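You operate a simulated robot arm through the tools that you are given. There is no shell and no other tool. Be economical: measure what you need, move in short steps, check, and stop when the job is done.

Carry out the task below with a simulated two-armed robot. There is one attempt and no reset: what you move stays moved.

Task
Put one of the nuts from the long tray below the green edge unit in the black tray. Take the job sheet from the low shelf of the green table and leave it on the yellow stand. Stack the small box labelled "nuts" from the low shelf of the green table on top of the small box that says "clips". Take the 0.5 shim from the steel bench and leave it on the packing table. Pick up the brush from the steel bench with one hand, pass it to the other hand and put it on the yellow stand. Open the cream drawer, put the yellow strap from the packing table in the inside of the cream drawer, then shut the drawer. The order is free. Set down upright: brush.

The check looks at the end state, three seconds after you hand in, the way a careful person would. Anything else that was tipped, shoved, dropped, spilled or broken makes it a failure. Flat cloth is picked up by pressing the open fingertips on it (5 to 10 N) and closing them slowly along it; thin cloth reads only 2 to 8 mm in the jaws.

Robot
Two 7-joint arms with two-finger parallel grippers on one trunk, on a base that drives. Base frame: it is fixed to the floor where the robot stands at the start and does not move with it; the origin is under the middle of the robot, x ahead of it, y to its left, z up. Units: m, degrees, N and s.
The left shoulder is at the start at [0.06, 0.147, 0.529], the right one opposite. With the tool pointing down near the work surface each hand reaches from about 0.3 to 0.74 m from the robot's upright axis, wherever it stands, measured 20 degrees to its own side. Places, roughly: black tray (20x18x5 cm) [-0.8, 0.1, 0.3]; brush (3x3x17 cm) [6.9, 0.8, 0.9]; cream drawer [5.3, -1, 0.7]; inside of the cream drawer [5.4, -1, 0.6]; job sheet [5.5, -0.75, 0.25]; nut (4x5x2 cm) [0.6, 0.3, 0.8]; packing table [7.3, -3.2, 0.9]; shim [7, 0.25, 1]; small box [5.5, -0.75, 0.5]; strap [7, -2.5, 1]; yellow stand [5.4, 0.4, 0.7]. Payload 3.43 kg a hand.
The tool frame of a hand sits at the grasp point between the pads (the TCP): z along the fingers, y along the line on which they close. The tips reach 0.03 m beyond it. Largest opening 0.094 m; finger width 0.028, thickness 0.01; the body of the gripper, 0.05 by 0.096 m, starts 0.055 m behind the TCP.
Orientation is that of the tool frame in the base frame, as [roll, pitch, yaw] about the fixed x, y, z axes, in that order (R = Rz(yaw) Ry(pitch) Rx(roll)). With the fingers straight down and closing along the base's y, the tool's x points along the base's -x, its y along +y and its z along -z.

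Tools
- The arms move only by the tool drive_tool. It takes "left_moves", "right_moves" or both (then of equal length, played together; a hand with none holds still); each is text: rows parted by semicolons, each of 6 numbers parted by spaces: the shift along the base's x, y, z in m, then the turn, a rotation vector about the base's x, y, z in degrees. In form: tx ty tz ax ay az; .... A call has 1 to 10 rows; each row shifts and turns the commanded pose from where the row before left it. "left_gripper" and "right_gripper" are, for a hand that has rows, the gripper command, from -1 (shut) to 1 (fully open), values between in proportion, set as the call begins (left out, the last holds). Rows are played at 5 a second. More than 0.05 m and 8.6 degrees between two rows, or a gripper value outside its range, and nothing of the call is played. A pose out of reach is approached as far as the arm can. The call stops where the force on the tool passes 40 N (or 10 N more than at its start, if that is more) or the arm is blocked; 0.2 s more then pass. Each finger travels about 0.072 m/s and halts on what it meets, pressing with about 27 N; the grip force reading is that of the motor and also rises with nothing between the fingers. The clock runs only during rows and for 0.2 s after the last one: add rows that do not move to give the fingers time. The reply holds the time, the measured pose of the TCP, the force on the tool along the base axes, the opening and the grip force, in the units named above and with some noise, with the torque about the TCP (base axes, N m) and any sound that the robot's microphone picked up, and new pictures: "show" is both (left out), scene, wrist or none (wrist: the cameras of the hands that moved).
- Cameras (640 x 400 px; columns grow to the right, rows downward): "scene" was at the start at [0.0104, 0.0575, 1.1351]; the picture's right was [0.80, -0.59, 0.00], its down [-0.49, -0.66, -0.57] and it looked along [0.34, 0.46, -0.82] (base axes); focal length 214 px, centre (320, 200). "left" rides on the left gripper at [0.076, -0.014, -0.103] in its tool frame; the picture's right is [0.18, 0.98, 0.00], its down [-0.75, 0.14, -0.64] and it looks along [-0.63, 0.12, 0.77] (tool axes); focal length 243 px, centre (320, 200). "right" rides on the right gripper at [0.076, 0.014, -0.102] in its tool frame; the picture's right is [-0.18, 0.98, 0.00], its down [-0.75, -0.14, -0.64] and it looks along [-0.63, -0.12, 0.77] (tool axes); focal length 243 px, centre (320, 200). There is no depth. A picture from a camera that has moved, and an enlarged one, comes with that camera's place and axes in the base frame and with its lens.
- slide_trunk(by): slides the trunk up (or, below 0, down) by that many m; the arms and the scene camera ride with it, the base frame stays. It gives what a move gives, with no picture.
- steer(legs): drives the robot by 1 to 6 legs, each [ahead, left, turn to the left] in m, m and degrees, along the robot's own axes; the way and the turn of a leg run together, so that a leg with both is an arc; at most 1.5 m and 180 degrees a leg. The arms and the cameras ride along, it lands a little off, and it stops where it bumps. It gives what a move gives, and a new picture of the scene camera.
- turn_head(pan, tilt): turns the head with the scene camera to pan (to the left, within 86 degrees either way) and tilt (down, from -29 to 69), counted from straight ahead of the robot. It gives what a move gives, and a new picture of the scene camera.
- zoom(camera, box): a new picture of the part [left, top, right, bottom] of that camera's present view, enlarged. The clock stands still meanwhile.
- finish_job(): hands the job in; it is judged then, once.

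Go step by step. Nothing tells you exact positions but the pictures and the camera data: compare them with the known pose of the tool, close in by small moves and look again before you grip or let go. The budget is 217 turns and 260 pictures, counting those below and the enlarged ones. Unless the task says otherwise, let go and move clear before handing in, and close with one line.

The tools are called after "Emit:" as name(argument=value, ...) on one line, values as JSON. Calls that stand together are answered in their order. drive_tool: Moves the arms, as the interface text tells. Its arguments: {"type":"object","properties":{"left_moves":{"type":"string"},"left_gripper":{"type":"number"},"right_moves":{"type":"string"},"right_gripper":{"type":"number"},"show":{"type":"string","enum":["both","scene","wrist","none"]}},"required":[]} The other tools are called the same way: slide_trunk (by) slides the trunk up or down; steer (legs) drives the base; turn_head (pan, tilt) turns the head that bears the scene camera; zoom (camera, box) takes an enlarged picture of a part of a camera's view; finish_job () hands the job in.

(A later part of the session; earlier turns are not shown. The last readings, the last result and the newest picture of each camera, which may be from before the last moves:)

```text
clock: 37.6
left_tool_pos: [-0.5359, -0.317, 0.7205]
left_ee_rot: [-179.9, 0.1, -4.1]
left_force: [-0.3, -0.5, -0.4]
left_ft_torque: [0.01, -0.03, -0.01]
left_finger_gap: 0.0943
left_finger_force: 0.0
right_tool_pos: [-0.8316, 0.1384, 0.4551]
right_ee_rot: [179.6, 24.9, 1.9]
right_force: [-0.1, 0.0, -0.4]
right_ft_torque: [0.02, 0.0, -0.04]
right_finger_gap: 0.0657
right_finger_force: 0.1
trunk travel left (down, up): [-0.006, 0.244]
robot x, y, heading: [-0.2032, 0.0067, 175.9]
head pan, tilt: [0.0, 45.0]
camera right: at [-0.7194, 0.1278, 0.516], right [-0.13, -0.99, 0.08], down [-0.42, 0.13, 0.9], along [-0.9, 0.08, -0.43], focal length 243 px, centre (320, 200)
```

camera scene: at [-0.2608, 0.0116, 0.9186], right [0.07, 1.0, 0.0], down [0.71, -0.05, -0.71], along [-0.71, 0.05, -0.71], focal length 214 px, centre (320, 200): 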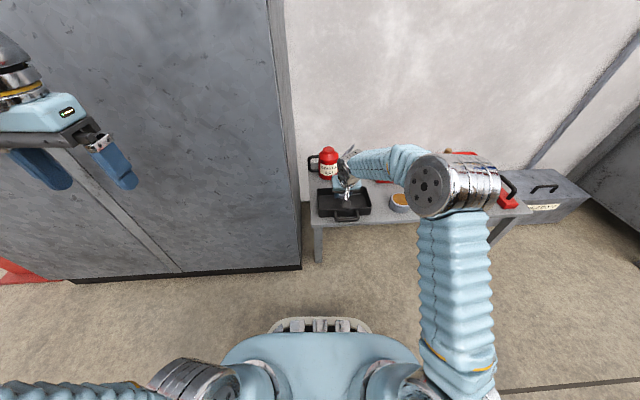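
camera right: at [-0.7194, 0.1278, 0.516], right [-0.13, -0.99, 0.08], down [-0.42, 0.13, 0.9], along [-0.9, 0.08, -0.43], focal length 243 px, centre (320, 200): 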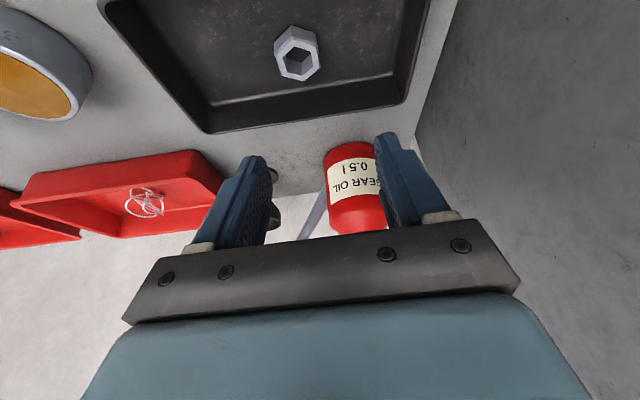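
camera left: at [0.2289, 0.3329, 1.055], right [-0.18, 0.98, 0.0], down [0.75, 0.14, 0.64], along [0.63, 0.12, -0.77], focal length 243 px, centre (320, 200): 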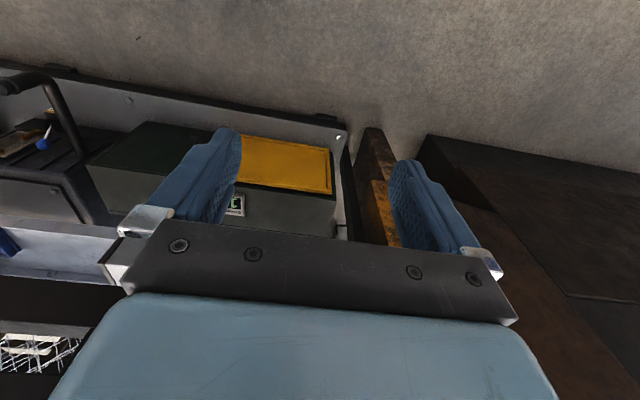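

Nut is in the black tray. I'll retract the right hand, raise the trunk somewhat, and look around for the route to the other stations.

Emit:
drive_tool(right_moves="0.03 -0.01 0.03 0 -8 0; 0.04 -0.02 0.02 0 -8 0; 0.04 -0.02 0.02 0 -8 0; 0.045 -0.01 0.02 0 0 0; 0.045 0 0.02 0 0 0; 0.045 0 0.02 0 0 0; 0.03 0 0.03 0 0 0; 0.03 0 0.03 0 0 0; 0 0 0 0 0 0", right_gripper=1, show="none")

Emit:
steer(legs=[[-0.1, 0, 0], [0, 0, 90]])

Emit:
turn_head(pan=0, tilt=10)

Emit:
turn_head(pan=70, tilt=10)

```text
refused: row 4 steps farther than a row can; nothing moved
```

```text
clock: 39.9
left_tool_pos: [-0.3605, -0.3863, 0.7214]
left_ee_rot: [180.0, 0.2, 8.1]
left_force: [0.5, 0.2, -0.1]
left_ft_torque: [-0.01, -0.01, 0.03]
left_finger_gap: 0.0942
left_finger_force: 0.1
right_tool_pos: [-0.7466, 0.0113, 0.4538]
right_ee_rot: [-179.5, 24.4, 13.2]
right_force: [-0.1, 3.6, 1.0]
right_ft_torque: [-0.1, 0.0, -0.02]
right_finger_gap: 0.0635
right_finger_force: 0.1
trunk travel left (down, up): [-0.006, 0.244]
robot x, y, heading: [-0.1071, 0.0032, -171.9]
head pan, tilt: [0.0, 45.0]
stopped in leg 2: the force on the tool passed its limit at 95 N (the readings are from after the stop); the commanded pose is now the measured one
camera scene: at [-0.1611, -0.0058, 0.9186], right [-0.14, 0.99, 0.0], down [0.7, 0.1, -0.71], along [-0.7, -0.1, -0.71], focal length 214 px, centre (320, 200)
```

scene: 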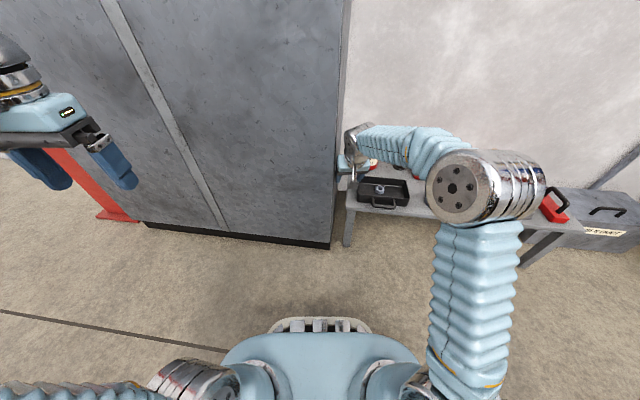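

```text
clock: 40.9
left_tool_pos: [-0.3615, -0.3848, 0.7215]
left_ee_rot: [-179.9, 0.0, 8.0]
left_force: [-0.7, -0.1, -0.1]
left_ft_torque: [0.02, 0.05, 0.0]
left_finger_gap: 0.0938
left_finger_force: 0.0
right_tool_pos: [-0.7475, 0.0124, 0.4519]
right_ee_rot: [-179.5, 24.3, 13.3]
right_force: [0.0, 6.7, -0.1]
right_ft_torque: [-0.06, 0.03, -0.02]
right_finger_gap: 0.0625
right_finger_force: 0.0
trunk travel left (down, up): [-0.006, 0.244]
robot x, y, heading: [-0.1076, 0.0036, -171.8]
head pan, tilt: [0.0, 10.0]
camera scene: at [-0.1727, -0.0073, 0.9735], right [-0.14, 0.99, 0.0], down [0.17, 0.02, -0.98], along [-0.98, -0.14, -0.17], focal length 214 px, centre (320, 200)
```

scene: 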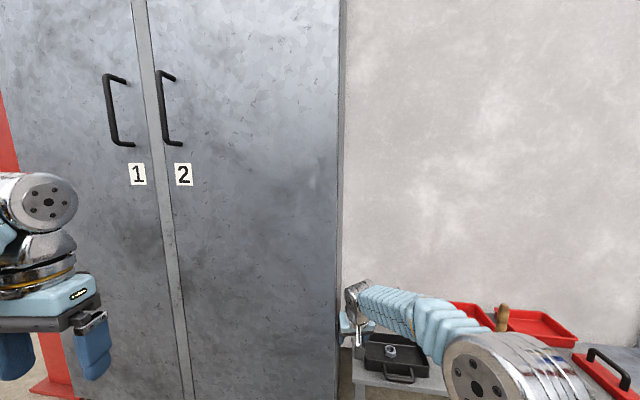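

```text
clock: 42.3
left_tool_pos: [-0.3615, -0.3844, 0.722]
left_ee_rot: [180.0, 0.0, 8.0]
left_force: [0.7, -1.0, 0.8]
left_ft_torque: [0.0, -0.01, 0.04]
left_finger_gap: 0.094
left_finger_force: 0.2
right_tool_pos: [-0.7473, 0.0123, 0.4542]
right_ee_rot: [-179.5, 24.3, 13.3]
right_force: [0.3, 7.2, -1.1]
right_ft_torque: [-0.02, 0.02, -0.04]
right_finger_gap: 0.0621
right_finger_force: 0.0
trunk travel left (down, up): [-0.006, 0.244]
robot x, y, heading: [-0.1042, 0.0042, -172.1]
head pan, tilt: [70.0, 10.0]
camera scene: at [-0.1001, -0.0853, 0.9736], right [-0.98, 0.21, 0.0], down [0.04, 0.17, -0.98], along [-0.21, -0.96, -0.17], focal length 214 px, centre (320, 200)
```

scene: 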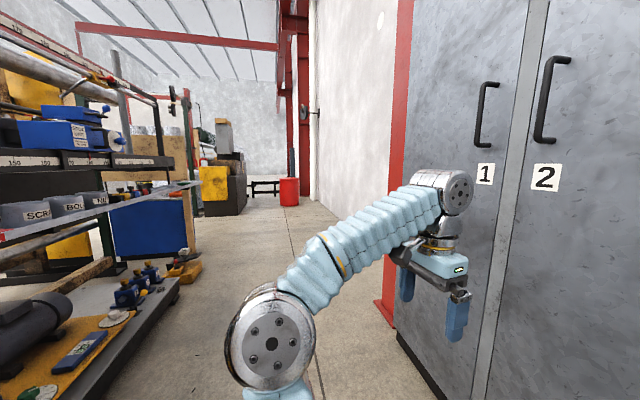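

The tool grazed the cabinet's side because the arm retraction had been refused. I'll move the hand away from it and retract first.

Emit:
drive_tool(right_moves="0 0.03 0 0 0 0; 0 0.02 0.03 0 0 0; 0.04 0 0.02 0 -8 0; 0.04 0 0.02 0 -8 0; 0.04 0 0.02 0 -8 0; 0.04 0 0.02 0 0 0; 0.04 0 0.02 0 0 0; 0.04 0 0.02 0 0 0; 0.03 0 0.03 0 0 0; 0 0 0 0 0 0", right_gripper=1, show="none")

Emit:
turn_head(pan=0, tilt=35)

```text
clock: 44.5
left_tool_pos: [-0.3609, -0.3852, 0.722]
left_ee_rot: [180.0, 0.1, 7.9]
left_force: [0.3, -0.3, 0.1]
left_ft_torque: [0.01, 0.03, 0.04]
left_finger_gap: 0.0941
left_finger_force: 0.1
right_tool_pos: [-0.4748, 0.0605, 0.6332]
right_ee_rot: [175.1, 0.7, 12.1]
right_force: [-0.2, -0.2, 0.5]
right_ft_torque: [0.02, 0.01, 0.04]
right_finger_gap: 0.0937
right_finger_force: 0.1
trunk travel left (down, up): [-0.006, 0.244]
robot x, y, heading: [-0.1077, 0.0019, -171.7]
head pan, tilt: [70.0, 10.0]
```

```text
clock: 45.9
left_tool_pos: [-0.3614, -0.3854, 0.7216]
left_ee_rot: [180.0, 0.1, 8.0]
left_force: [0.0, 0.3, 0.4]
left_ft_torque: [-0.03, -0.01, 0.02]
left_finger_gap: 0.0941
left_finger_force: 0.0
right_tool_pos: [-0.4758, 0.0616, 0.6342]
right_ee_rot: [175.0, 0.8, 12.1]
right_force: [-0.5, -0.2, 0.0]
right_ft_torque: [0.0, 0.01, -0.01]
right_finger_gap: 0.0943
right_finger_force: 0.1
trunk travel left (down, up): [-0.006, 0.244]
robot x, y, heading: [-0.1065, -0.0008, -171.9]
head pan, tilt: [0.0, 35.0]
camera scene: at [-0.1678, -0.0069, 0.9334], right [-0.14, 0.99, 0.0], down [0.57, 0.08, -0.82], along [-0.81, -0.11, -0.57], focal length 214 px, centre (320, 200)
```

scene: 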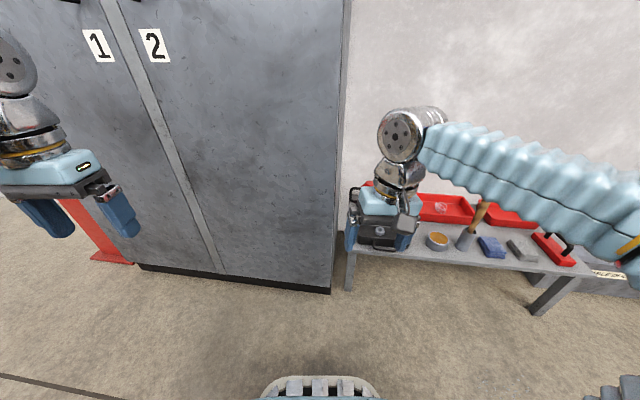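

All is well. I'll turn to face −y down the aisle and drive, looking for a passage toward +x.

Emit:
steer(legs=[[0, 0, 82]])

Emit:
slide_trunk(by=0.2)

Emit:
turn_head(pan=30, tilt=10)

```text
clock: 49.8
left_tool_pos: [0.2396, -0.3028, 0.7223]
left_ee_rot: [180.0, 0.1, 90.0]
left_force: [-0.2, -0.1, -0.9]
left_ft_torque: [0.01, 0.0, 0.0]
left_finger_gap: 0.0938
left_finger_force: 0.2
right_tool_pos: [-0.2172, -0.3546, 0.6335]
right_ee_rot: [175.2, 0.9, 94.0]
right_force: [-0.9, 0.6, -0.6]
right_ft_torque: [0.02, 0.0, 0.0]
right_finger_gap: 0.094
right_finger_force: 0.0
trunk travel left (down, up): [-0.006, 0.244]
robot x, y, heading: [-0.1082, 0.0038, -90.2]
head pan, tilt: [0.0, 35.0]
camera scene: at [-0.1103, -0.0569, 0.9334], right [-1.0, 0.0, 0.0], down [0.0, 0.57, -0.82], along [0.0, -0.82, -0.57], focal length 214 px, centre (320, 200)
```

scene: 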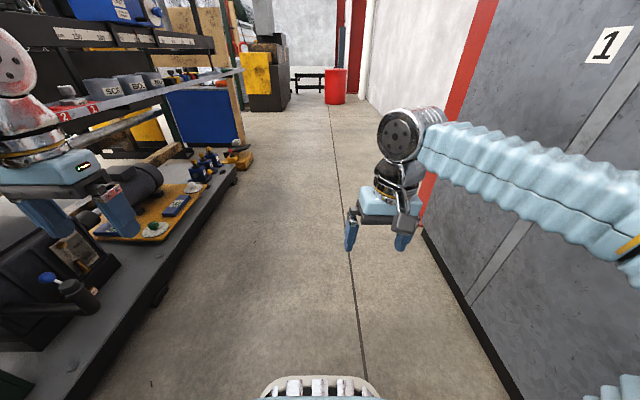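

```text
clock: 52.0
left_tool_pos: [0.2393, -0.3033, 0.9221]
left_ee_rot: [-180.0, -0.1, 89.9]
left_force: [-0.1, -0.1, 0.4]
left_ft_torque: [-0.02, -0.02, 0.03]
left_finger_gap: 0.094
left_finger_force: 0.0
right_tool_pos: [-0.2164, -0.3553, 0.8331]
right_ee_rot: [175.1, 0.8, 94.0]
right_force: [-0.5, -0.2, -0.4]
right_ft_torque: [0.0, 0.02, -0.01]
right_finger_gap: 0.0941
right_finger_force: 0.1
trunk travel left (down, up): [-0.206, 0.044]
robot x, y, heading: [-0.1089, 0.0034, -90.3]
head pan, tilt: [0.0, 35.0]
```

```text
clock: 53.0
left_tool_pos: [0.2413, -0.3045, 0.9227]
left_ee_rot: [-179.9, 0.0, 90.0]
left_force: [0.0, 0.5, -0.2]
left_ft_torque: [0.01, -0.01, -0.02]
left_finger_gap: 0.0939
left_finger_force: 0.1
right_tool_pos: [-0.2174, -0.3545, 0.8329]
right_ee_rot: [175.1, 0.7, 94.0]
right_force: [0.0, -0.4, -0.5]
right_ft_torque: [0.02, 0.0, 0.02]
right_finger_gap: 0.0942
right_finger_force: 0.1
trunk travel left (down, up): [-0.206, 0.044]
robot x, y, heading: [-0.1098, 0.0014, -90.2]
head pan, tilt: [30.0, 10.0]
camera scene: at [-0.0638, -0.0494, 1.1735], right [-0.87, -0.5, 0.0], down [-0.09, 0.15, -0.98], along [0.49, -0.85, -0.17], focal length 214 px, centre (320, 200)
```

scene: 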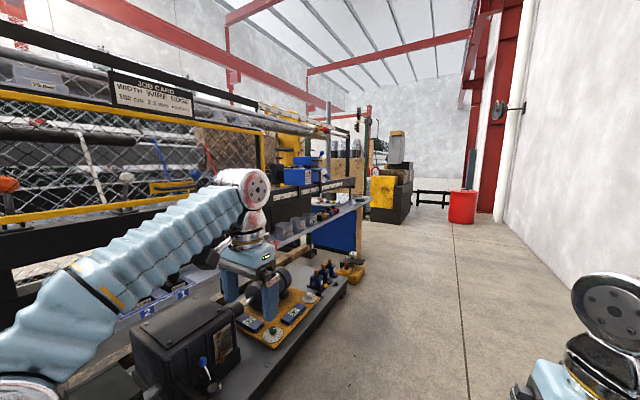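

The aisle is clear along −y. I'll drive 1.5 + 0.9 m and look left.

Emit:
steer(legs=[[1.5, 0, 0], [0.9, 0, 0]])

Emit:
turn_head(pan=70, tilt=10)

```text
clock: 64.6
left_tool_pos: [0.1647, -2.6834, 0.9223]
left_ee_rot: [-180.0, 0.1, 87.9]
left_force: [-0.2, 0.2, -0.8]
left_ft_torque: [0.01, -0.01, -0.02]
left_finger_gap: 0.0938
left_finger_force: 0.0
right_tool_pos: [-0.296, -2.7165, 0.8337]
right_ee_rot: [175.0, 0.9, 91.9]
right_force: [-1.2, -0.2, -0.6]
right_ft_torque: [-0.01, 0.02, 0.03]
right_finger_gap: 0.0942
right_finger_force: 0.1
trunk travel left (down, up): [-0.206, 0.044]
robot x, y, heading: [-0.1712, -2.3628, -92.3]
head pan, tilt: [30.0, 10.0]
camera scene: at [-0.1302, -2.4172, 1.1736], right [-0.88, -0.47, 0.0], down [-0.08, 0.15, -0.98], along [0.46, -0.87, -0.17], focal length 214 px, centre (320, 200)
```

scene: 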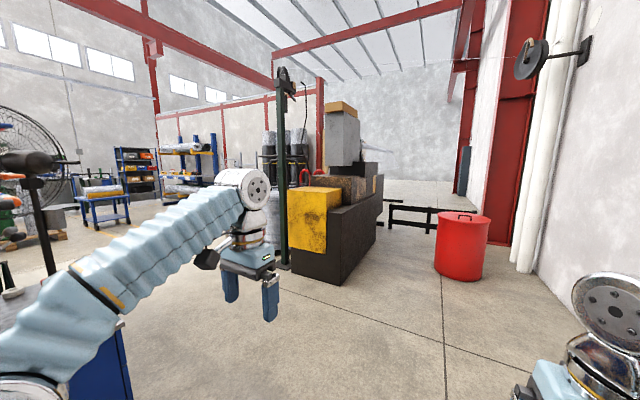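

```text
clock: 65.6
left_tool_pos: [0.1648, -2.6833, 0.9223]
left_ee_rot: [180.0, 0.0, 87.9]
left_force: [-0.2, 0.2, 1.2]
left_ft_torque: [-0.02, -0.01, 0.01]
left_finger_gap: 0.0941
left_finger_force: 0.1
right_tool_pos: [-0.2947, -2.7169, 0.8334]
right_ee_rot: [175.0, 0.9, 91.9]
right_force: [-0.2, 1.0, -0.2]
right_ft_torque: [-0.03, 0.04, 0.02]
right_finger_gap: 0.0941
right_finger_force: 0.0
trunk travel left (down, up): [-0.206, 0.044]
robot x, y, heading: [-0.1692, -2.3646, -92.2]
head pan, tilt: [70.0, 10.0]
camera scene: at [-0.0875, -2.3702, 1.1736], right [-0.38, -0.93, 0.0], down [-0.16, 0.07, -0.98], along [0.91, -0.37, -0.17], focal length 214 px, centre (320, 200)
```

scene: 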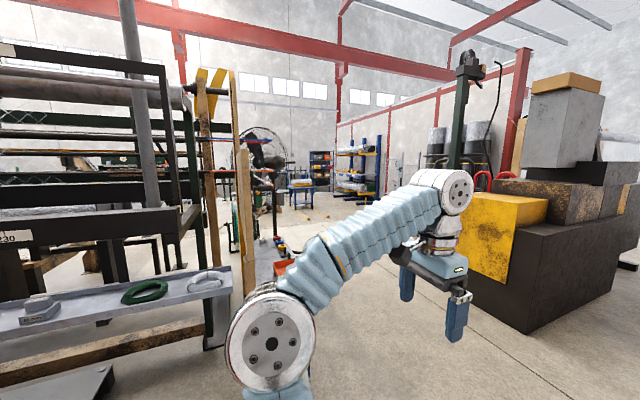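

There's an open passage to +x between y≈−2.2 and −4.2. I'll go to y≈−3.2 and turn to +x.

Emit:
steer(legs=[[0.8, 0, 0], [0, 0, 91]])

Emit:
turn_head(pan=0, tilt=12)

```text
clock: 73.8
left_tool_pos: [0.1135, -2.8379, 0.922]
left_ee_rot: [180.0, 0.0, 178.1]
left_force: [-0.5, -1.0, 0.8]
left_ft_torque: [-0.02, 0.03, 0.02]
left_finger_gap: 0.0939
left_finger_force: 0.1
right_tool_pos: [0.1512, -3.2973, 0.8332]
right_ee_rot: [175.2, 0.9, -177.9]
right_force: [-0.1, 0.4, 0.8]
right_ft_torque: [-0.04, -0.01, 0.0]
right_finger_gap: 0.0941
right_finger_force: 0.1
trunk travel left (down, up): [-0.206, 0.044]
robot x, y, heading: [-0.1993, -3.1765, -1.8]
head pan, tilt: [70.0, 10.0]
camera scene: at [-0.199, -3.0892, 1.1736], right [0.93, -0.37, 0.0], down [-0.07, -0.16, -0.98], along [0.37, 0.91, -0.17], focal length 214 px, centre (320, 200)
```

scene: 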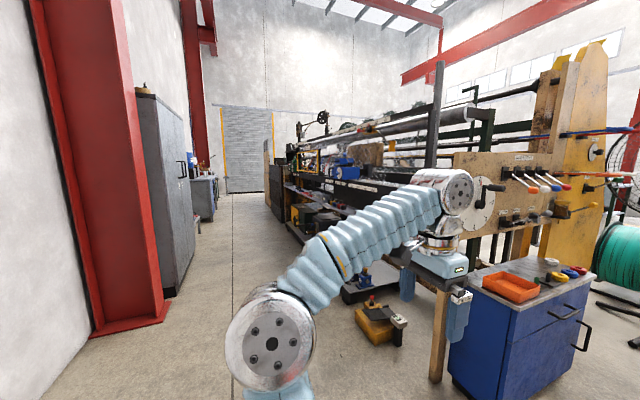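

```text
clock: 75.2
left_tool_pos: [0.1152, -2.8378, 0.9228]
left_ee_rot: [180.0, -0.1, 178.2]
left_force: [-0.7, 0.0, -0.2]
left_ft_torque: [-0.05, 0.01, 0.04]
left_finger_gap: 0.0942
left_finger_force: 0.0
right_tool_pos: [0.1519, -3.2978, 0.8345]
right_ee_rot: [175.1, 0.8, -177.9]
right_force: [0.7, 0.2, 0.0]
right_ft_torque: [0.01, 0.0, 0.01]
right_finger_gap: 0.0941
right_finger_force: 0.0
trunk travel left (down, up): [-0.206, 0.044]
robot x, y, heading: [-0.2018, -3.1735, -2.0]
head pan, tilt: [0.0, 12.0]
camera scene: at [-0.1407, -3.1785, 1.1703], right [-0.03, -1.0, 0.0], down [-0.21, 0.01, -0.98], along [0.98, -0.03, -0.21], focal length 214 px, centre (320, 200)
```

scene: 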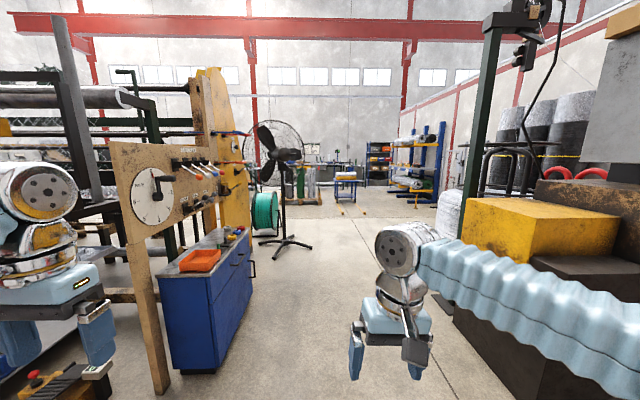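

I'll shift right to y≈−3.55 to avoid the fan's foot and drive forward.

Emit:
steer(legs=[[1.2, -0.3, 2], [1.5, 0, 0]])

```text
clock: 88.5
left_tool_pos: [2.8126, -3.1267, 0.9216]
left_ee_rot: [180.0, 0.0, -179.3]
left_force: [-0.2, -0.1, -0.6]
left_ft_torque: [0.04, 0.02, 0.04]
left_finger_gap: 0.0938
left_finger_force: 0.1
right_tool_pos: [2.8686, -3.5834, 0.8335]
right_ee_rot: [175.1, 0.9, -175.4]
right_force: [0.1, 0.6, -0.9]
right_ft_torque: [-0.01, -0.02, 0.03]
right_finger_gap: 0.0942
right_finger_force: 0.0
trunk travel left (down, up): [-0.206, 0.044]
robot x, y, heading: [2.5121, -3.4789, 0.3]
head pan, tilt: [0.0, 12.0]
camera scene: at [2.5713, -3.4776, 1.1703], right [0.01, -1.0, 0.0], down [-0.21, 0.0, -0.98], along [0.98, 0.01, -0.21], focal length 214 px, centre (320, 200)
```

scene: 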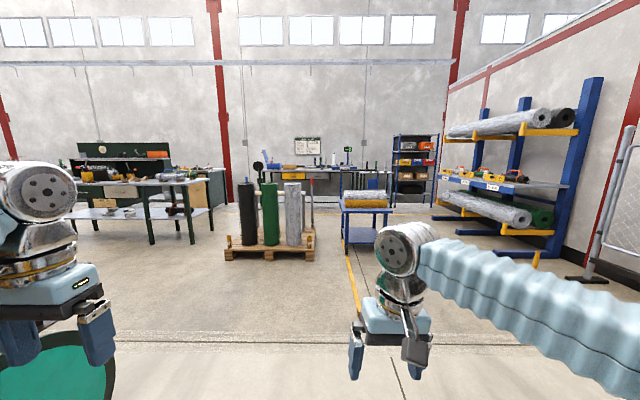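

I see the green table at left (front x≈5.25), black back bench behind it, packing table in the middle rear. I'll drive forward then sidestep left toward the green table.

Emit:
steer(legs=[[1.5, 0.1, 0], [0.2, 1.3, 0]])

Emit:
turn_head(pan=20, tilt=12)

```text
refused: leg 1 is longer than a leg can be; nothing moved
```

```text
clock: 89.4
left_tool_pos: [2.8129, -3.1255, 0.9221]
left_ee_rot: [179.9, 0.0, -179.5]
left_force: [-0.9, -0.1, 0.0]
left_ft_torque: [0.01, -0.03, -0.04]
left_finger_gap: 0.0938
left_finger_force: 0.1
right_tool_pos: [2.8685, -3.5848, 0.8337]
right_ee_rot: [175.1, 0.8, -175.5]
right_force: [0.7, 0.0, 0.4]
right_ft_torque: [-0.03, -0.02, 0.03]
right_finger_gap: 0.0941
right_finger_force: 0.1
trunk travel left (down, up): [-0.206, 0.044]
robot x, y, heading: [2.5114, -3.4738, 0.7]
head pan, tilt: [20.0, 12.0]
camera scene: at [2.5654, -3.4459, 1.1703], right [0.35, -0.94, 0.0], down [-0.19, -0.07, -0.98], along [0.92, 0.34, -0.21], focal length 214 px, centre (320, 200)
```

scene: 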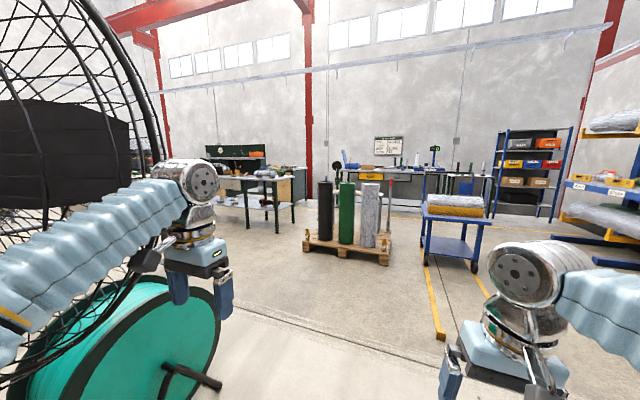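

The fan is close to my left elbow, so I'll drive straight ahead (slightly right) first, then go left.

Emit:
steer(legs=[[0.8, -0.1, 0], [0.9, 0.3, 0], [0, 1.2, 0]])

```text
clock: 103.8
left_tool_pos: [4.4885, -1.7446, 0.9227]
left_ee_rot: [179.9, 0.0, -178.7]
left_force: [0.6, 0.1, 0.2]
left_ft_torque: [0.02, -0.01, -0.01]
left_finger_gap: 0.094
left_finger_force: 0.1
right_tool_pos: [4.55, -2.2005, 0.8339]
right_ee_rot: [175.1, 0.9, -174.6]
right_force: [0.6, 0.5, 0.5]
right_ft_torque: [-0.01, -0.02, -0.02]
right_finger_gap: 0.094
right_finger_force: 0.1
trunk travel left (down, up): [-0.206, 0.044]
robot x, y, heading: [4.1922, -2.1011, 1.2]
head pan, tilt: [20.0, 12.0]
camera scene: at [4.2452, -2.0666, 1.1703], right [0.36, -0.93, 0.0], down [-0.19, -0.08, -0.98], along [0.91, 0.35, -0.21], focal length 214 px, centre (320, 200)
```

scene: 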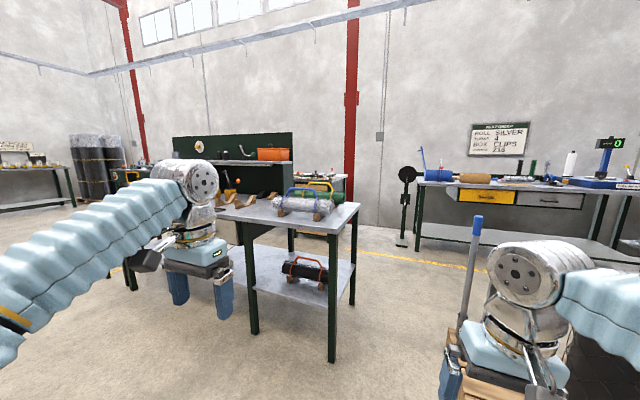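

I see the table legs near y=−1.78 and −1.22, front at x≈5.2. I'll move left to y≈−0.9 and look at its front.

Emit:
steer(legs=[[-0.15, 1.2, -1]])

Emit:
turn_head(pan=0, tilt=30)

```text
clock: 107.9
left_tool_pos: [4.3885, -0.9712, 0.8893]
left_ee_rot: [-176.0, 3.2, -177.6]
left_force: [-0.2, 0.2, -0.8]
left_ft_torque: [-0.04, -0.02, 0.04]
left_finger_gap: 0.0939
left_finger_force: 0.1
right_tool_pos: [4.4509, -1.4253, 0.8355]
right_ee_rot: [179.4, 4.3, -172.3]
right_force: [-1.0, -0.9, -0.3]
right_ft_torque: [0.03, -0.01, 0.0]
right_finger_gap: 0.094
right_finger_force: 0.1
trunk travel left (down, up): [-0.206, 0.044]
robot x, y, heading: [4.1404, -1.3811, 1.2]
head pan, tilt: [20.0, 12.0]
stopped in leg 1: the robot was blocked; the commanded pose is now the measured one
camera scene: at [4.2214, -1.4331, 1.1848], right [0.36, -0.93, -0.08], down [-0.22, 0.0, -0.98], along [0.91, 0.37, -0.2], focal length 214 px, centre (320, 200)
```

scene: 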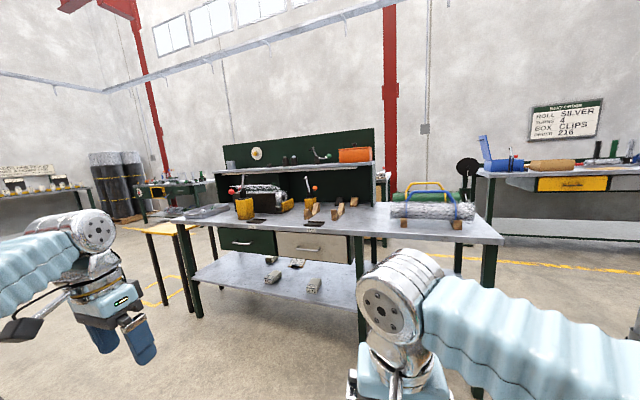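

```text
clock: 108.7
left_tool_pos: [4.411, -0.9013, 0.8489]
left_ee_rot: [-172.6, 1.3, -176.4]
left_force: [1.6, 0.0, -0.7]
left_ft_torque: [-0.06, 0.22, 0.02]
left_finger_gap: 0.0943
left_finger_force: 0.0
right_tool_pos: [4.4816, -1.3592, 0.8256]
right_ee_rot: [-177.7, 2.8, -171.0]
right_force: [-6.0, 4.9, 6.2]
right_ft_torque: [-0.32, -0.48, 0.06]
right_finger_gap: 0.0938
right_finger_force: 0.0
trunk travel left (down, up): [-0.206, 0.044]
robot x, y, heading: [4.158, -1.3686, 2.6]
head pan, tilt: [0.0, 30.0]
camera scene: at [4.2284, -1.3397, 1.1372], right [0.05, -1.0, 0.02], down [-0.51, -0.05, -0.86], along [0.86, 0.03, -0.51], focal length 214 px, centre (320, 200)
```

scene: 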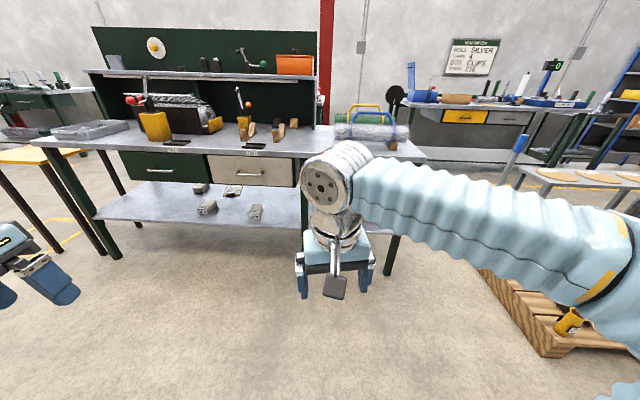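

I bumped something on the left and the robot tilts. I'll back off to the right at once and look left.

Emit:
steer(legs=[[0.05, -0.15, 0]])

Emit:
turn_head(pan=86, tilt=50)

```text
clock: 109.5
left_tool_pos: [4.4229, -0.9351, 0.8744]
left_ee_rot: [-174.7, 2.0, -178.6]
left_force: [0.2, 0.3, -1.0]
left_ft_torque: [-0.01, -0.01, 0.02]
left_finger_gap: 0.0937
left_finger_force: 0.1
right_tool_pos: [4.4796, -1.3976, 0.8305]
right_ee_rot: [-179.5, 3.3, -173.8]
right_force: [0.3, 0.2, 0.3]
right_ft_torque: [0.0, 0.02, -0.01]
right_finger_gap: 0.0939
right_finger_force: 0.1
trunk travel left (down, up): [-0.206, 0.044]
robot x, y, heading: [4.1608, -1.3642, 0.7]
head pan, tilt: [0.0, 30.0]
stopped in leg 1: the robot was blocked; the commanded pose is now the measured one
camera scene: at [4.2228, -1.3626, 1.141], right [0.01, -1.0, 0.0], down [-0.5, -0.01, -0.86], along [0.86, 0.01, -0.5], focal length 214 px, centre (320, 200)
```

scene: 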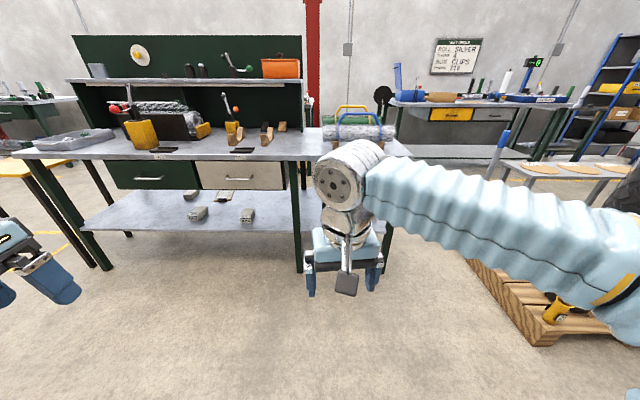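

```text
clock: 111.2
left_tool_pos: [4.4225, -0.9356, 0.8729]
left_ee_rot: [-174.5, 1.8, -178.5]
left_force: [0.0, -0.4, 0.2]
left_ft_torque: [-0.02, 0.0, 0.03]
left_finger_gap: 0.0939
left_finger_force: 0.1
right_tool_pos: [4.4801, -1.3977, 0.8299]
right_ee_rot: [-179.5, 3.3, -173.7]
right_force: [-1.1, -0.2, 0.9]
right_ft_torque: [0.04, -0.01, 0.0]
right_finger_gap: 0.0938
right_finger_force: 0.0
trunk travel left (down, up): [-0.206, 0.044]
robot x, y, heading: [4.1593, -1.3654, 0.7]
head pan, tilt: [85.9, 50.0]
camera scene: at [4.1379, -1.2865, 1.1119], right [1.0, -0.06, -0.01], down [-0.05, -0.77, -0.64], along [0.03, 0.64, -0.77], focal length 214 px, centre (320, 200)
```

scene: 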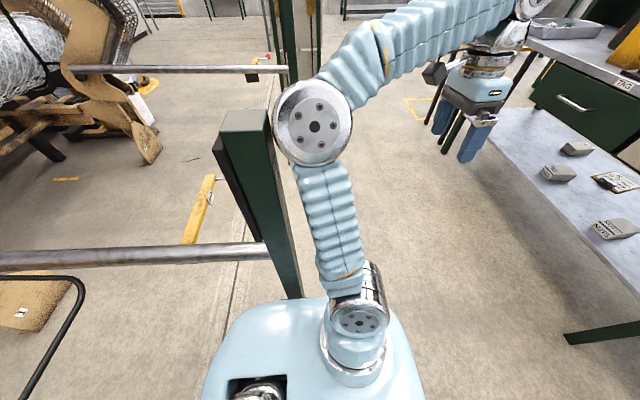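

A green machine post stands directly left of my base. I'll move straight ahead, away from it.

Emit:
steer(legs=[[0.15, 0, 0]])

```text
clock: 112.5
left_tool_pos: [4.5707, -0.9348, 0.8743]
left_ee_rot: [-174.5, 2.3, -178.3]
left_force: [0.2, 0.4, 0.3]
left_ft_torque: [-0.02, 0.01, -0.01]
left_finger_gap: 0.094
left_finger_force: 0.1
right_tool_pos: [4.6305, -1.3955, 0.8337]
right_ee_rot: [-179.6, 3.6, -173.6]
right_force: [-0.4, -0.4, 0.3]
right_ft_torque: [0.0, 0.0, 0.01]
right_finger_gap: 0.0945
right_finger_force: 0.0
trunk travel left (down, up): [-0.206, 0.044]
robot x, y, heading: [4.3141, -1.3669, 0.6]
head pan, tilt: [85.9, 50.0]
camera scene: at [4.2858, -1.2868, 1.1117], right [1.0, -0.06, 0.0], down [-0.04, -0.76, -0.64], along [0.04, 0.64, -0.77], focal length 214 px, centre (320, 200)
```

scene: 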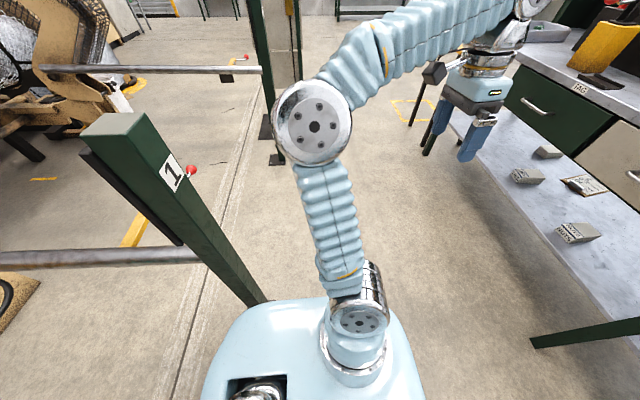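

Clear of the post. I'll go a bit further ahead and left, then study the low shelf.

Emit:
steer(legs=[[0.1, 0, 0], [0.05, 0.35, -0.6]])

Emit:
turn_head(pan=8, tilt=40)

Emit:
zoom(camera="scene", box=[200, 60, 520, 260])

```text
clock: 115.6
left_tool_pos: [4.7267, -0.5839, 0.8762]
left_ee_rot: [-174.6, 2.4, -179.0]
left_force: [0.2, 0.4, 0.0]
left_ft_torque: [0.0, 0.03, 0.03]
left_finger_gap: 0.094
left_finger_force: 0.1
right_tool_pos: [4.7795, -1.0467, 0.8327]
right_ee_rot: [-179.6, 3.6, -174.5]
right_force: [0.6, -0.4, -0.2]
right_ft_torque: [-0.04, -0.01, -0.02]
right_finger_gap: 0.094
right_finger_force: 0.1
trunk travel left (down, up): [-0.206, 0.044]
robot x, y, heading: [4.4652, -1.0088, -0.0]
head pan, tilt: [85.9, 50.0]
camera scene: at [4.4374, -0.9337, 1.1117], right [1.0, -0.07, 0.0], down [-0.05, -0.76, -0.64], along [0.05, 0.64, -0.77], focal length 214 px, centre (320, 200)
```

scene: 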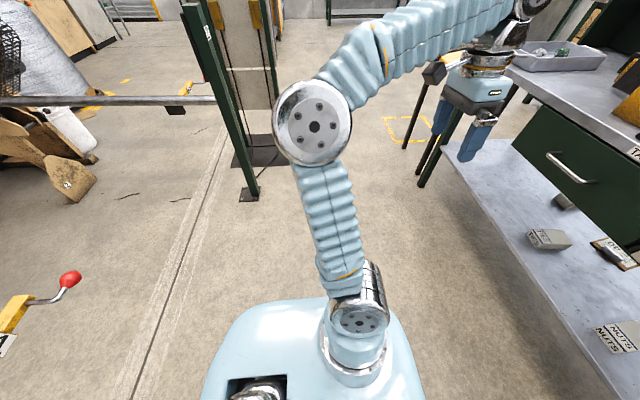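

```text
clock: 117.1
left_tool_pos: [4.7269, -0.5844, 0.8756]
left_ee_rot: [-174.5, 2.4, -179.0]
left_force: [-0.5, 1.0, 0.5]
left_ft_torque: [0.0, 0.03, 0.0]
left_finger_gap: 0.0937
left_finger_force: 0.1
right_tool_pos: [4.7808, -1.0466, 0.8318]
right_ee_rot: [-179.6, 3.7, -174.4]
right_force: [-0.2, -0.4, -0.6]
right_ft_torque: [0.0, -0.03, 0.0]
right_finger_gap: 0.0938
right_finger_force: 0.0
trunk travel left (down, up): [-0.206, 0.044]
robot x, y, heading: [4.4671, -1.0098, -0.1]
head pan, tilt: [8.0, 40.0]
camera scene: at [4.5162, -0.9985, 1.1259], right [0.14, -0.99, 0.0], down [-0.64, -0.09, -0.77], along [0.76, 0.11, -0.64], focal length 214 px, centre (320, 200)
```

scene: 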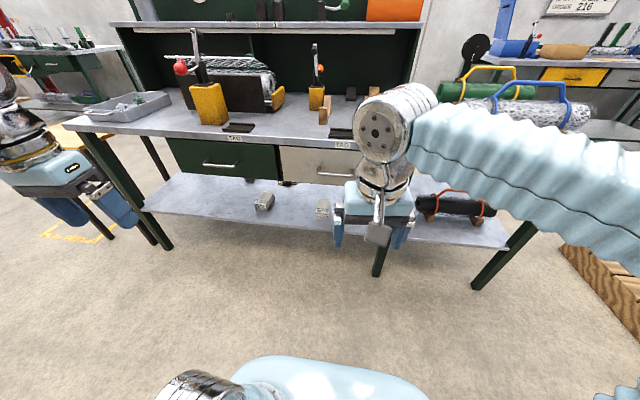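

```text
2.00 times, centred on (360, 160) of scene
camera zoom: at [4.5162, -0.9985, 1.1259], right [0.14, -0.99, 0.0], down [-0.64, -0.09, -0.77], along [0.76, 0.11, -0.64], focal length 429 px, centre (240, 280)
```

zoom: 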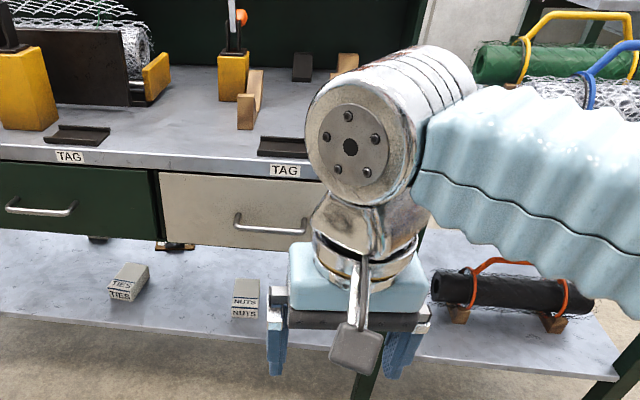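

I can read TIES and NUTS boxes at the front of the low shelf; others lie behind. I'll lower the trunk and look under the drawers.

Emit:
slide_trunk(by=-0.2)

Emit:
drive_tool(left_moves="0 0.03 0 0 0 0; 0 0.03 0 0 0 0; 0 0 0 -3 0 0", right_moves="0 -0.04 0 0 0 0; 0 -0.04 0 0 0 0; 0 -0.03 0 0 0 0", show="none")

Emit:
turn_head(pan=8, tilt=32)

Emit:
zoom(camera="scene", box=[160, 80, 480, 280])

```text
clock: 119.3
left_tool_pos: [4.7259, -0.5846, 0.6765]
left_ee_rot: [-174.7, 2.5, -179.1]
left_force: [-0.4, -0.7, 0.4]
left_ft_torque: [0.0, 0.01, 0.0]
left_finger_gap: 0.094
left_finger_force: 0.1
right_tool_pos: [4.7807, -1.0474, 0.6326]
right_ee_rot: [-179.6, 3.6, -174.4]
right_force: [-1.2, -0.1, -0.2]
right_ft_torque: [0.0, -0.01, 0.01]
right_finger_gap: 0.0942
right_finger_force: 0.1
trunk travel left (down, up): [-0.006, 0.244]
robot x, y, heading: [4.4642, -1.0115, 0.1]
head pan, tilt: [8.0, 40.0]
```

```text
clock: 120.1
left_tool_pos: [4.7266, -0.5243, 0.677]
left_ee_rot: [-171.5, 2.2, -178.9]
left_force: [0.3, 0.8, -1.2]
left_ft_torque: [-0.03, 0.0, -0.01]
left_finger_gap: 0.0943
left_finger_force: 0.1
right_tool_pos: [4.7797, -1.1557, 0.6319]
right_ee_rot: [-179.5, 3.7, -174.2]
right_force: [0.2, 0.0, 1.0]
right_ft_torque: [0.06, 0.01, -0.03]
right_finger_gap: 0.0941
right_finger_force: 0.0
trunk travel left (down, up): [-0.006, 0.244]
robot x, y, heading: [4.4632, -1.0118, -0.1]
head pan, tilt: [8.0, 40.0]
```

```text
clock: 120.8
left_tool_pos: [4.7261, -0.5273, 0.6762]
left_ee_rot: [-171.6, 2.3, -178.9]
left_force: [0.3, -0.3, -0.6]
left_ft_torque: [0.0, -0.01, -0.01]
left_finger_gap: 0.0941
left_finger_force: 0.2
right_tool_pos: [4.7784, -1.1548, 0.6316]
right_ee_rot: [-179.7, 3.6, -174.4]
right_force: [-0.1, -0.3, -0.9]
right_ft_torque: [0.01, -0.04, 0.03]
right_finger_gap: 0.0942
right_finger_force: 0.0
trunk travel left (down, up): [-0.006, 0.244]
robot x, y, heading: [4.4639, -1.0136, -0.1]
head pan, tilt: [8.0, 32.0]
camera scene: at [4.5207, -0.9979, 0.938], right [0.14, -0.99, 0.0], down [-0.53, -0.07, -0.85], along [0.84, 0.12, -0.53], focal length 214 px, centre (320, 200)
```

scene: 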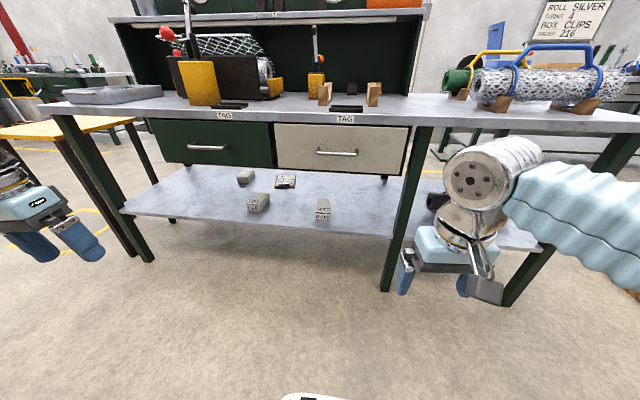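

```text
2.00 times, centred on (320, 180) of scene
camera zoom: at [4.5207, -0.9979, 0.938], right [0.14, -0.99, 0.0], down [-0.53, -0.07, -0.85], along [0.84, 0.12, -0.53], focal length 429 px, centre (320, 240)
```

zoom: 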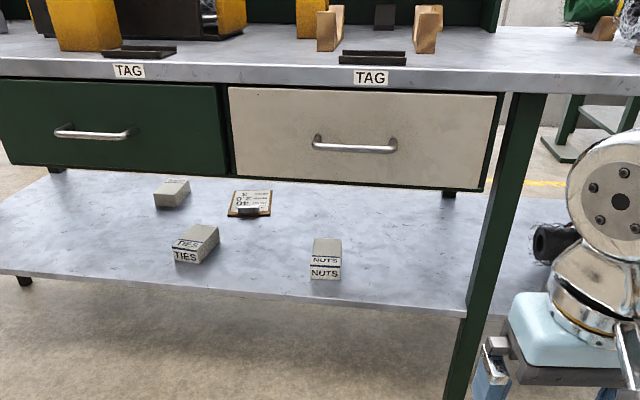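

Zooming on the boxes to read the third one.

Emit:
zoom(camera="scene", box=[220, 155, 348, 235])

```text
5.00 times, centred on (284, 195) of scene
camera zoom: at [4.5207, -0.9979, 0.938], right [0.14, -0.99, 0.0], down [-0.53, -0.07, -0.85], along [0.84, 0.12, -0.53], focal length 1072 px, centre (500, 225)
```

zoom: 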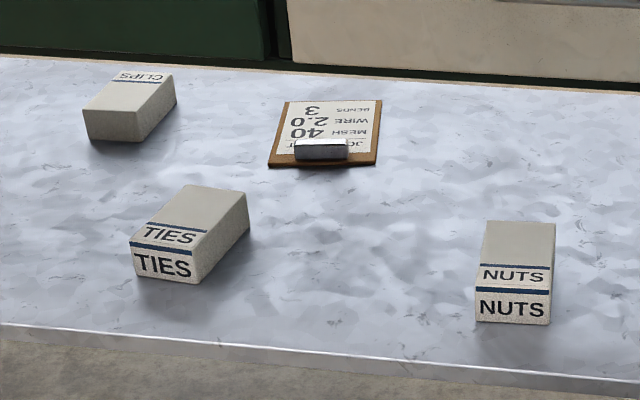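

The layout: shelf z≈0.345; NUTS at (5.356,−0.895), CLIPS at (5.65,−0.376), TIES at (5.375,−0.57), job sheet board at (5.64,−0.63), drawer underside ≈0.59. I'll tilt the left hand forward (about 35° below horizontal) to reach under.

Emit:
drive_tool(left_moves="-0.02 -0.02 -0.03 -5 -5 0; 0 -0.03 -0.03 -3 -8 0; 0 -0.03 -0.03 0 -8 0; 0 -0.03 -0.03 0 -8 0; 0 -0.03 -0.03 0 -8 0; 0 -0.03 -0.03 0 -8 0; 0.02 0 -0.02 0 -8 0; 0 0 0 0 0 0", left_gripper=1)

```text
clock: 122.5
left_tool_pos: [4.735, -0.6655, 0.5012]
left_ee_rot: [-160.8, 55.0, -176.3]
left_force: [0.0, 0.4, -0.5]
left_ft_torque: [0.0, -0.01, 0.0]
left_finger_gap: 0.094
left_finger_force: 0.1
left hand out of reach, approached as far as the arm can: row 6, 7
right_tool_pos: [4.7795, -1.1553, 0.6316]
right_ee_rot: [-179.6, 3.6, -174.4]
right_force: [0.7, -1.0, 0.7]
right_ft_torque: [0.0, -0.02, 0.01]
right_finger_gap: 0.0939
right_finger_force: 0.0
trunk travel left (down, up): [-0.006, 0.244]
robot x, y, heading: [4.4656, -1.0077, -0.0]
head pan, tilt: [8.0, 32.0]
camera scene: at [4.5207, -0.998, 0.9381], right [0.14, -0.99, 0.0], down [-0.52, -0.07, -0.85], along [0.84, 0.12, -0.53], focal length 214 px, centre (320, 200)
camera left: at [4.607, -0.6538, 0.4965], right [0.1, 0.94, -0.34], down [-0.05, 0.34, 0.94], along [0.99, -0.08, 0.08], focal length 243 px, centre (320, 200)
```

scene: 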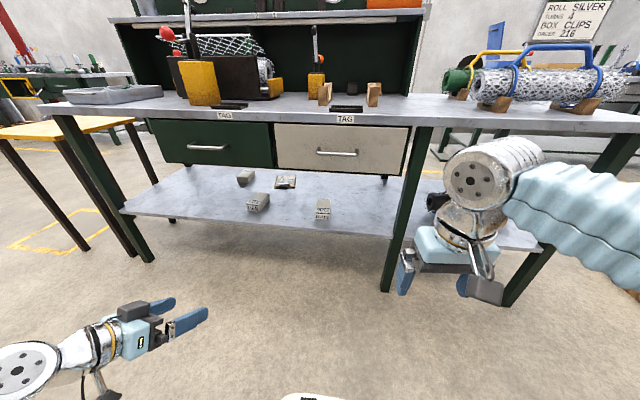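
left: 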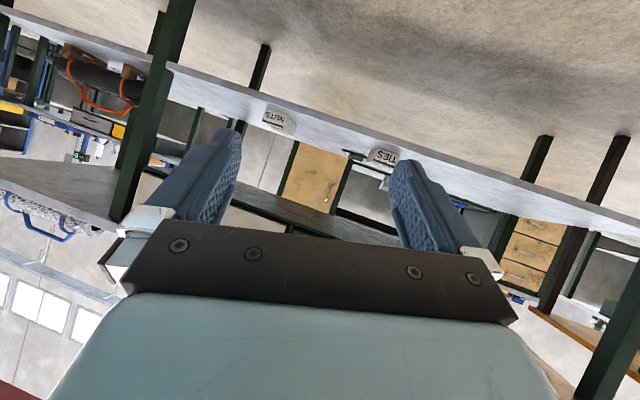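

The roll needs correcting by about 19°. I'll fix it, then shift right and forward.

Emit:
drive_tool(left_moves="0.04 0 -0.02 3.7 0.2 5.2; 0.04 0 -0.02 3.7 0.2 5.2; 0.04 -0.01 -0.01 3.7 0.2 5.2; 0 0 0 0 0 0", show="none")

Emit:
steer(legs=[[0.17, -0.1, 0]])

```text
clock: 123.5
left_tool_pos: [4.8668, -0.6572, 0.467]
left_ee_rot: [179.9, 55.1, -176.6]
left_force: [0.2, 0.5, -0.1]
left_ft_torque: [-0.01, -0.03, 0.01]
left_finger_gap: 0.0938
left_finger_force: 0.1
left hand out of reach, approached as far as the arm can: row 1, 2
right_tool_pos: [4.7799, -1.1564, 0.6304]
right_ee_rot: [-179.6, 3.7, -174.3]
right_force: [-1.0, -0.2, 0.5]
right_ft_torque: [0.02, -0.01, 0.02]
right_finger_gap: 0.094
right_finger_force: 0.0
trunk travel left (down, up): [-0.006, 0.244]
robot x, y, heading: [4.4626, -1.0109, -0.1]
head pan, tilt: [8.0, 32.0]
```

```text
clock: 125.1
left_tool_pos: [5.0361, -0.7509, 0.4673]
left_ee_rot: [179.9, 55.1, -176.3]
left_force: [-0.2, 0.9, -0.3]
left_ft_torque: [0.02, 0.0, -0.01]
left_finger_gap: 0.094
left_finger_force: 0.0
right_tool_pos: [4.9534, -1.2512, 0.6314]
right_ee_rot: [-179.6, 3.6, -174.0]
right_force: [-0.7, 0.0, -0.2]
right_ft_torque: [-0.03, -0.03, 0.02]
right_finger_gap: 0.0943
right_finger_force: 0.0
trunk travel left (down, up): [-0.006, 0.244]
robot x, y, heading: [4.6317, -1.107, 0.6]
head pan, tilt: [8.0, 32.0]
camera scene: at [4.6928, -1.0945, 0.9381], right [0.15, -0.99, 0.0], down [-0.52, -0.08, -0.85], along [0.84, 0.12, -0.53], focal length 214 px, centre (320, 200)
```

scene: 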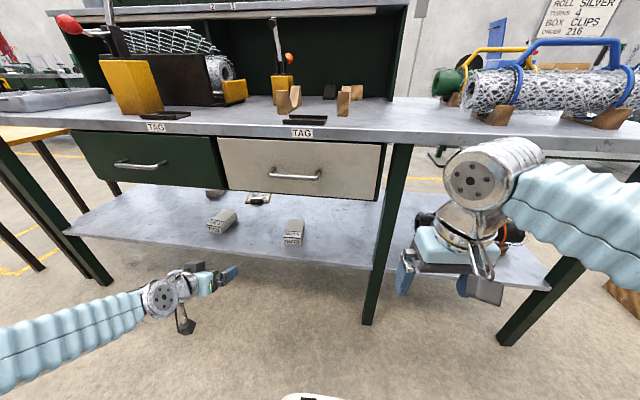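

Emit:
zoom(camera="scene", box=[180, 150, 340, 250])

```text
4.00 times, centred on (260, 200) of scene
camera zoom: at [4.6928, -1.0945, 0.9381], right [0.15, -0.99, 0.0], down [-0.52, -0.08, -0.85], along [0.84, 0.12, -0.53], focal length 858 px, centre (560, 200)
```

zoom: 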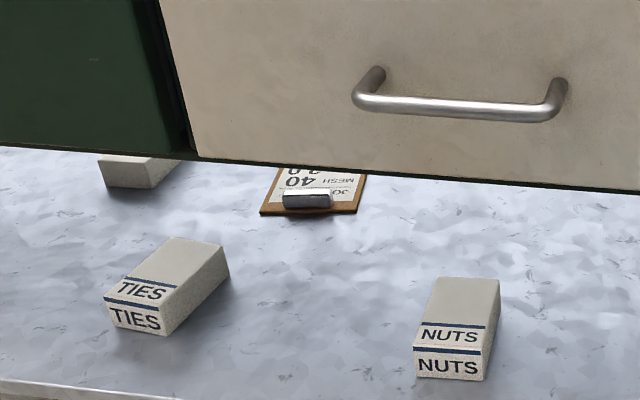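

Now move the left hand in front of the NUTS box and look through the wrist camera.

Emit:
drive_tool(left_moves="0.02 -0.045 0 0 0 0; 0.02 -0.045 0 0 0 0; 0.03 -0.035 -0.01 0 0 -3; 0.04 -0.02 -0.01 0 0 0; 0.04 0 -0.01 0 0 0; 0 0 0 0 0 0")

```text
clock: 126.5
left_tool_pos: [5.1901, -0.8949, 0.4387]
left_ee_rot: [-180.0, 55.0, -179.4]
left_force: [0.3, 0.5, -1.2]
left_ft_torque: [0.0, -0.01, 0.0]
left_finger_gap: 0.0941
left_finger_force: 0.1
left hand out of reach, approached as far as the arm can: row 1
right_tool_pos: [4.951, -1.2506, 0.6318]
right_ee_rot: [-179.6, 3.6, -174.0]
right_force: [-0.6, 0.2, 0.5]
right_ft_torque: [0.02, 0.04, -0.02]
right_finger_gap: 0.0941
right_finger_force: 0.0
trunk travel left (down, up): [-0.006, 0.244]
robot x, y, heading: [4.6368, -1.108, 0.3]
head pan, tilt: [8.0, 32.0]
camera scene: at [4.6927, -1.0946, 0.9381], right [0.15, -0.99, 0.0], down [-0.52, -0.08, -0.85], along [0.84, 0.12, -0.53], focal length 214 px, centre (320, 200)
camera left: at [5.063, -0.9122, 0.4358], right [-0.12, 0.98, -0.15], down [-0.1, 0.14, 0.99], along [0.99, 0.13, 0.08], focal length 243 px, centre (320, 200)
```

scene: 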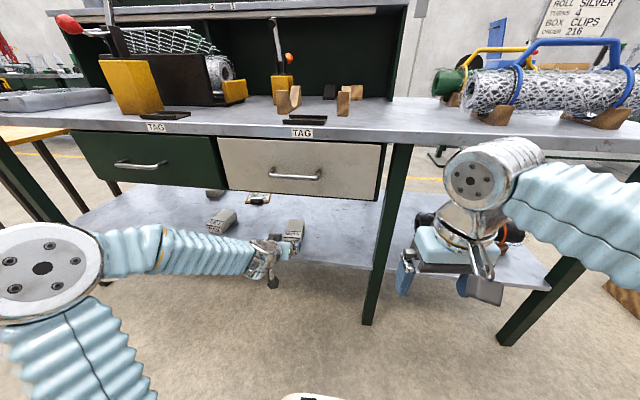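
left: 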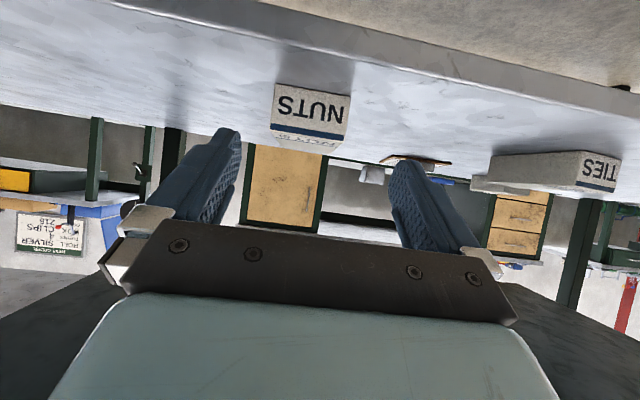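

Shelf z≈0.36, NUTS box at y≈−0.905, front x≈5.275. I'll lower to 0.402 and slide forward around the box.

Emit:
drive_tool(left_moves="0 -0.009 -0.02 0 0 0; 0.02 0 -0.016 0 0 0; 0.04 0 0 0 0 0; 0.02 0 0 0 0 0; 0 0 0 0 0 0", show="wrist")

```text
clock: 127.7
left_tool_pos: [5.2705, -0.9023, 0.4063]
left_ee_rot: [179.9, 55.0, -179.3]
left_force: [-0.3, -0.6, 0.2]
left_ft_torque: [-0.01, 0.0, 0.01]
left_finger_gap: 0.0939
left_finger_force: 0.0
right_tool_pos: [4.9524, -1.25, 0.6316]
right_ee_rot: [-179.6, 3.6, -174.1]
right_force: [0.6, 0.1, 0.0]
right_ft_torque: [-0.03, 0.04, 0.0]
right_finger_gap: 0.0941
right_finger_force: 0.1
trunk travel left (down, up): [-0.006, 0.244]
robot x, y, heading: [4.6421, -1.1053, 0.2]
head pan, tilt: [8.0, 32.0]
camera left: at [5.1431, -0.9199, 0.4018], right [-0.12, 0.98, -0.15], down [-0.1, 0.14, 0.99], along [0.99, 0.13, 0.08], focal length 243 px, centre (320, 200)
```

left: 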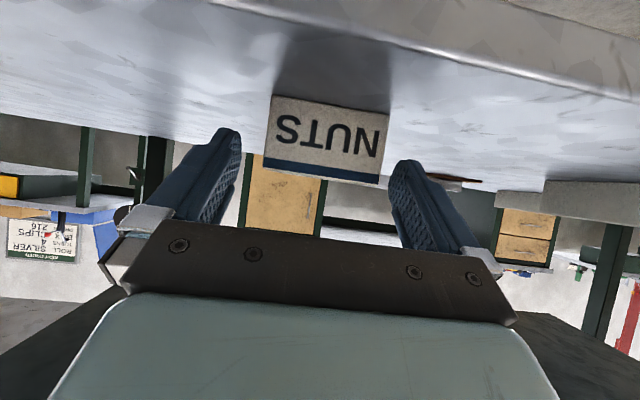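

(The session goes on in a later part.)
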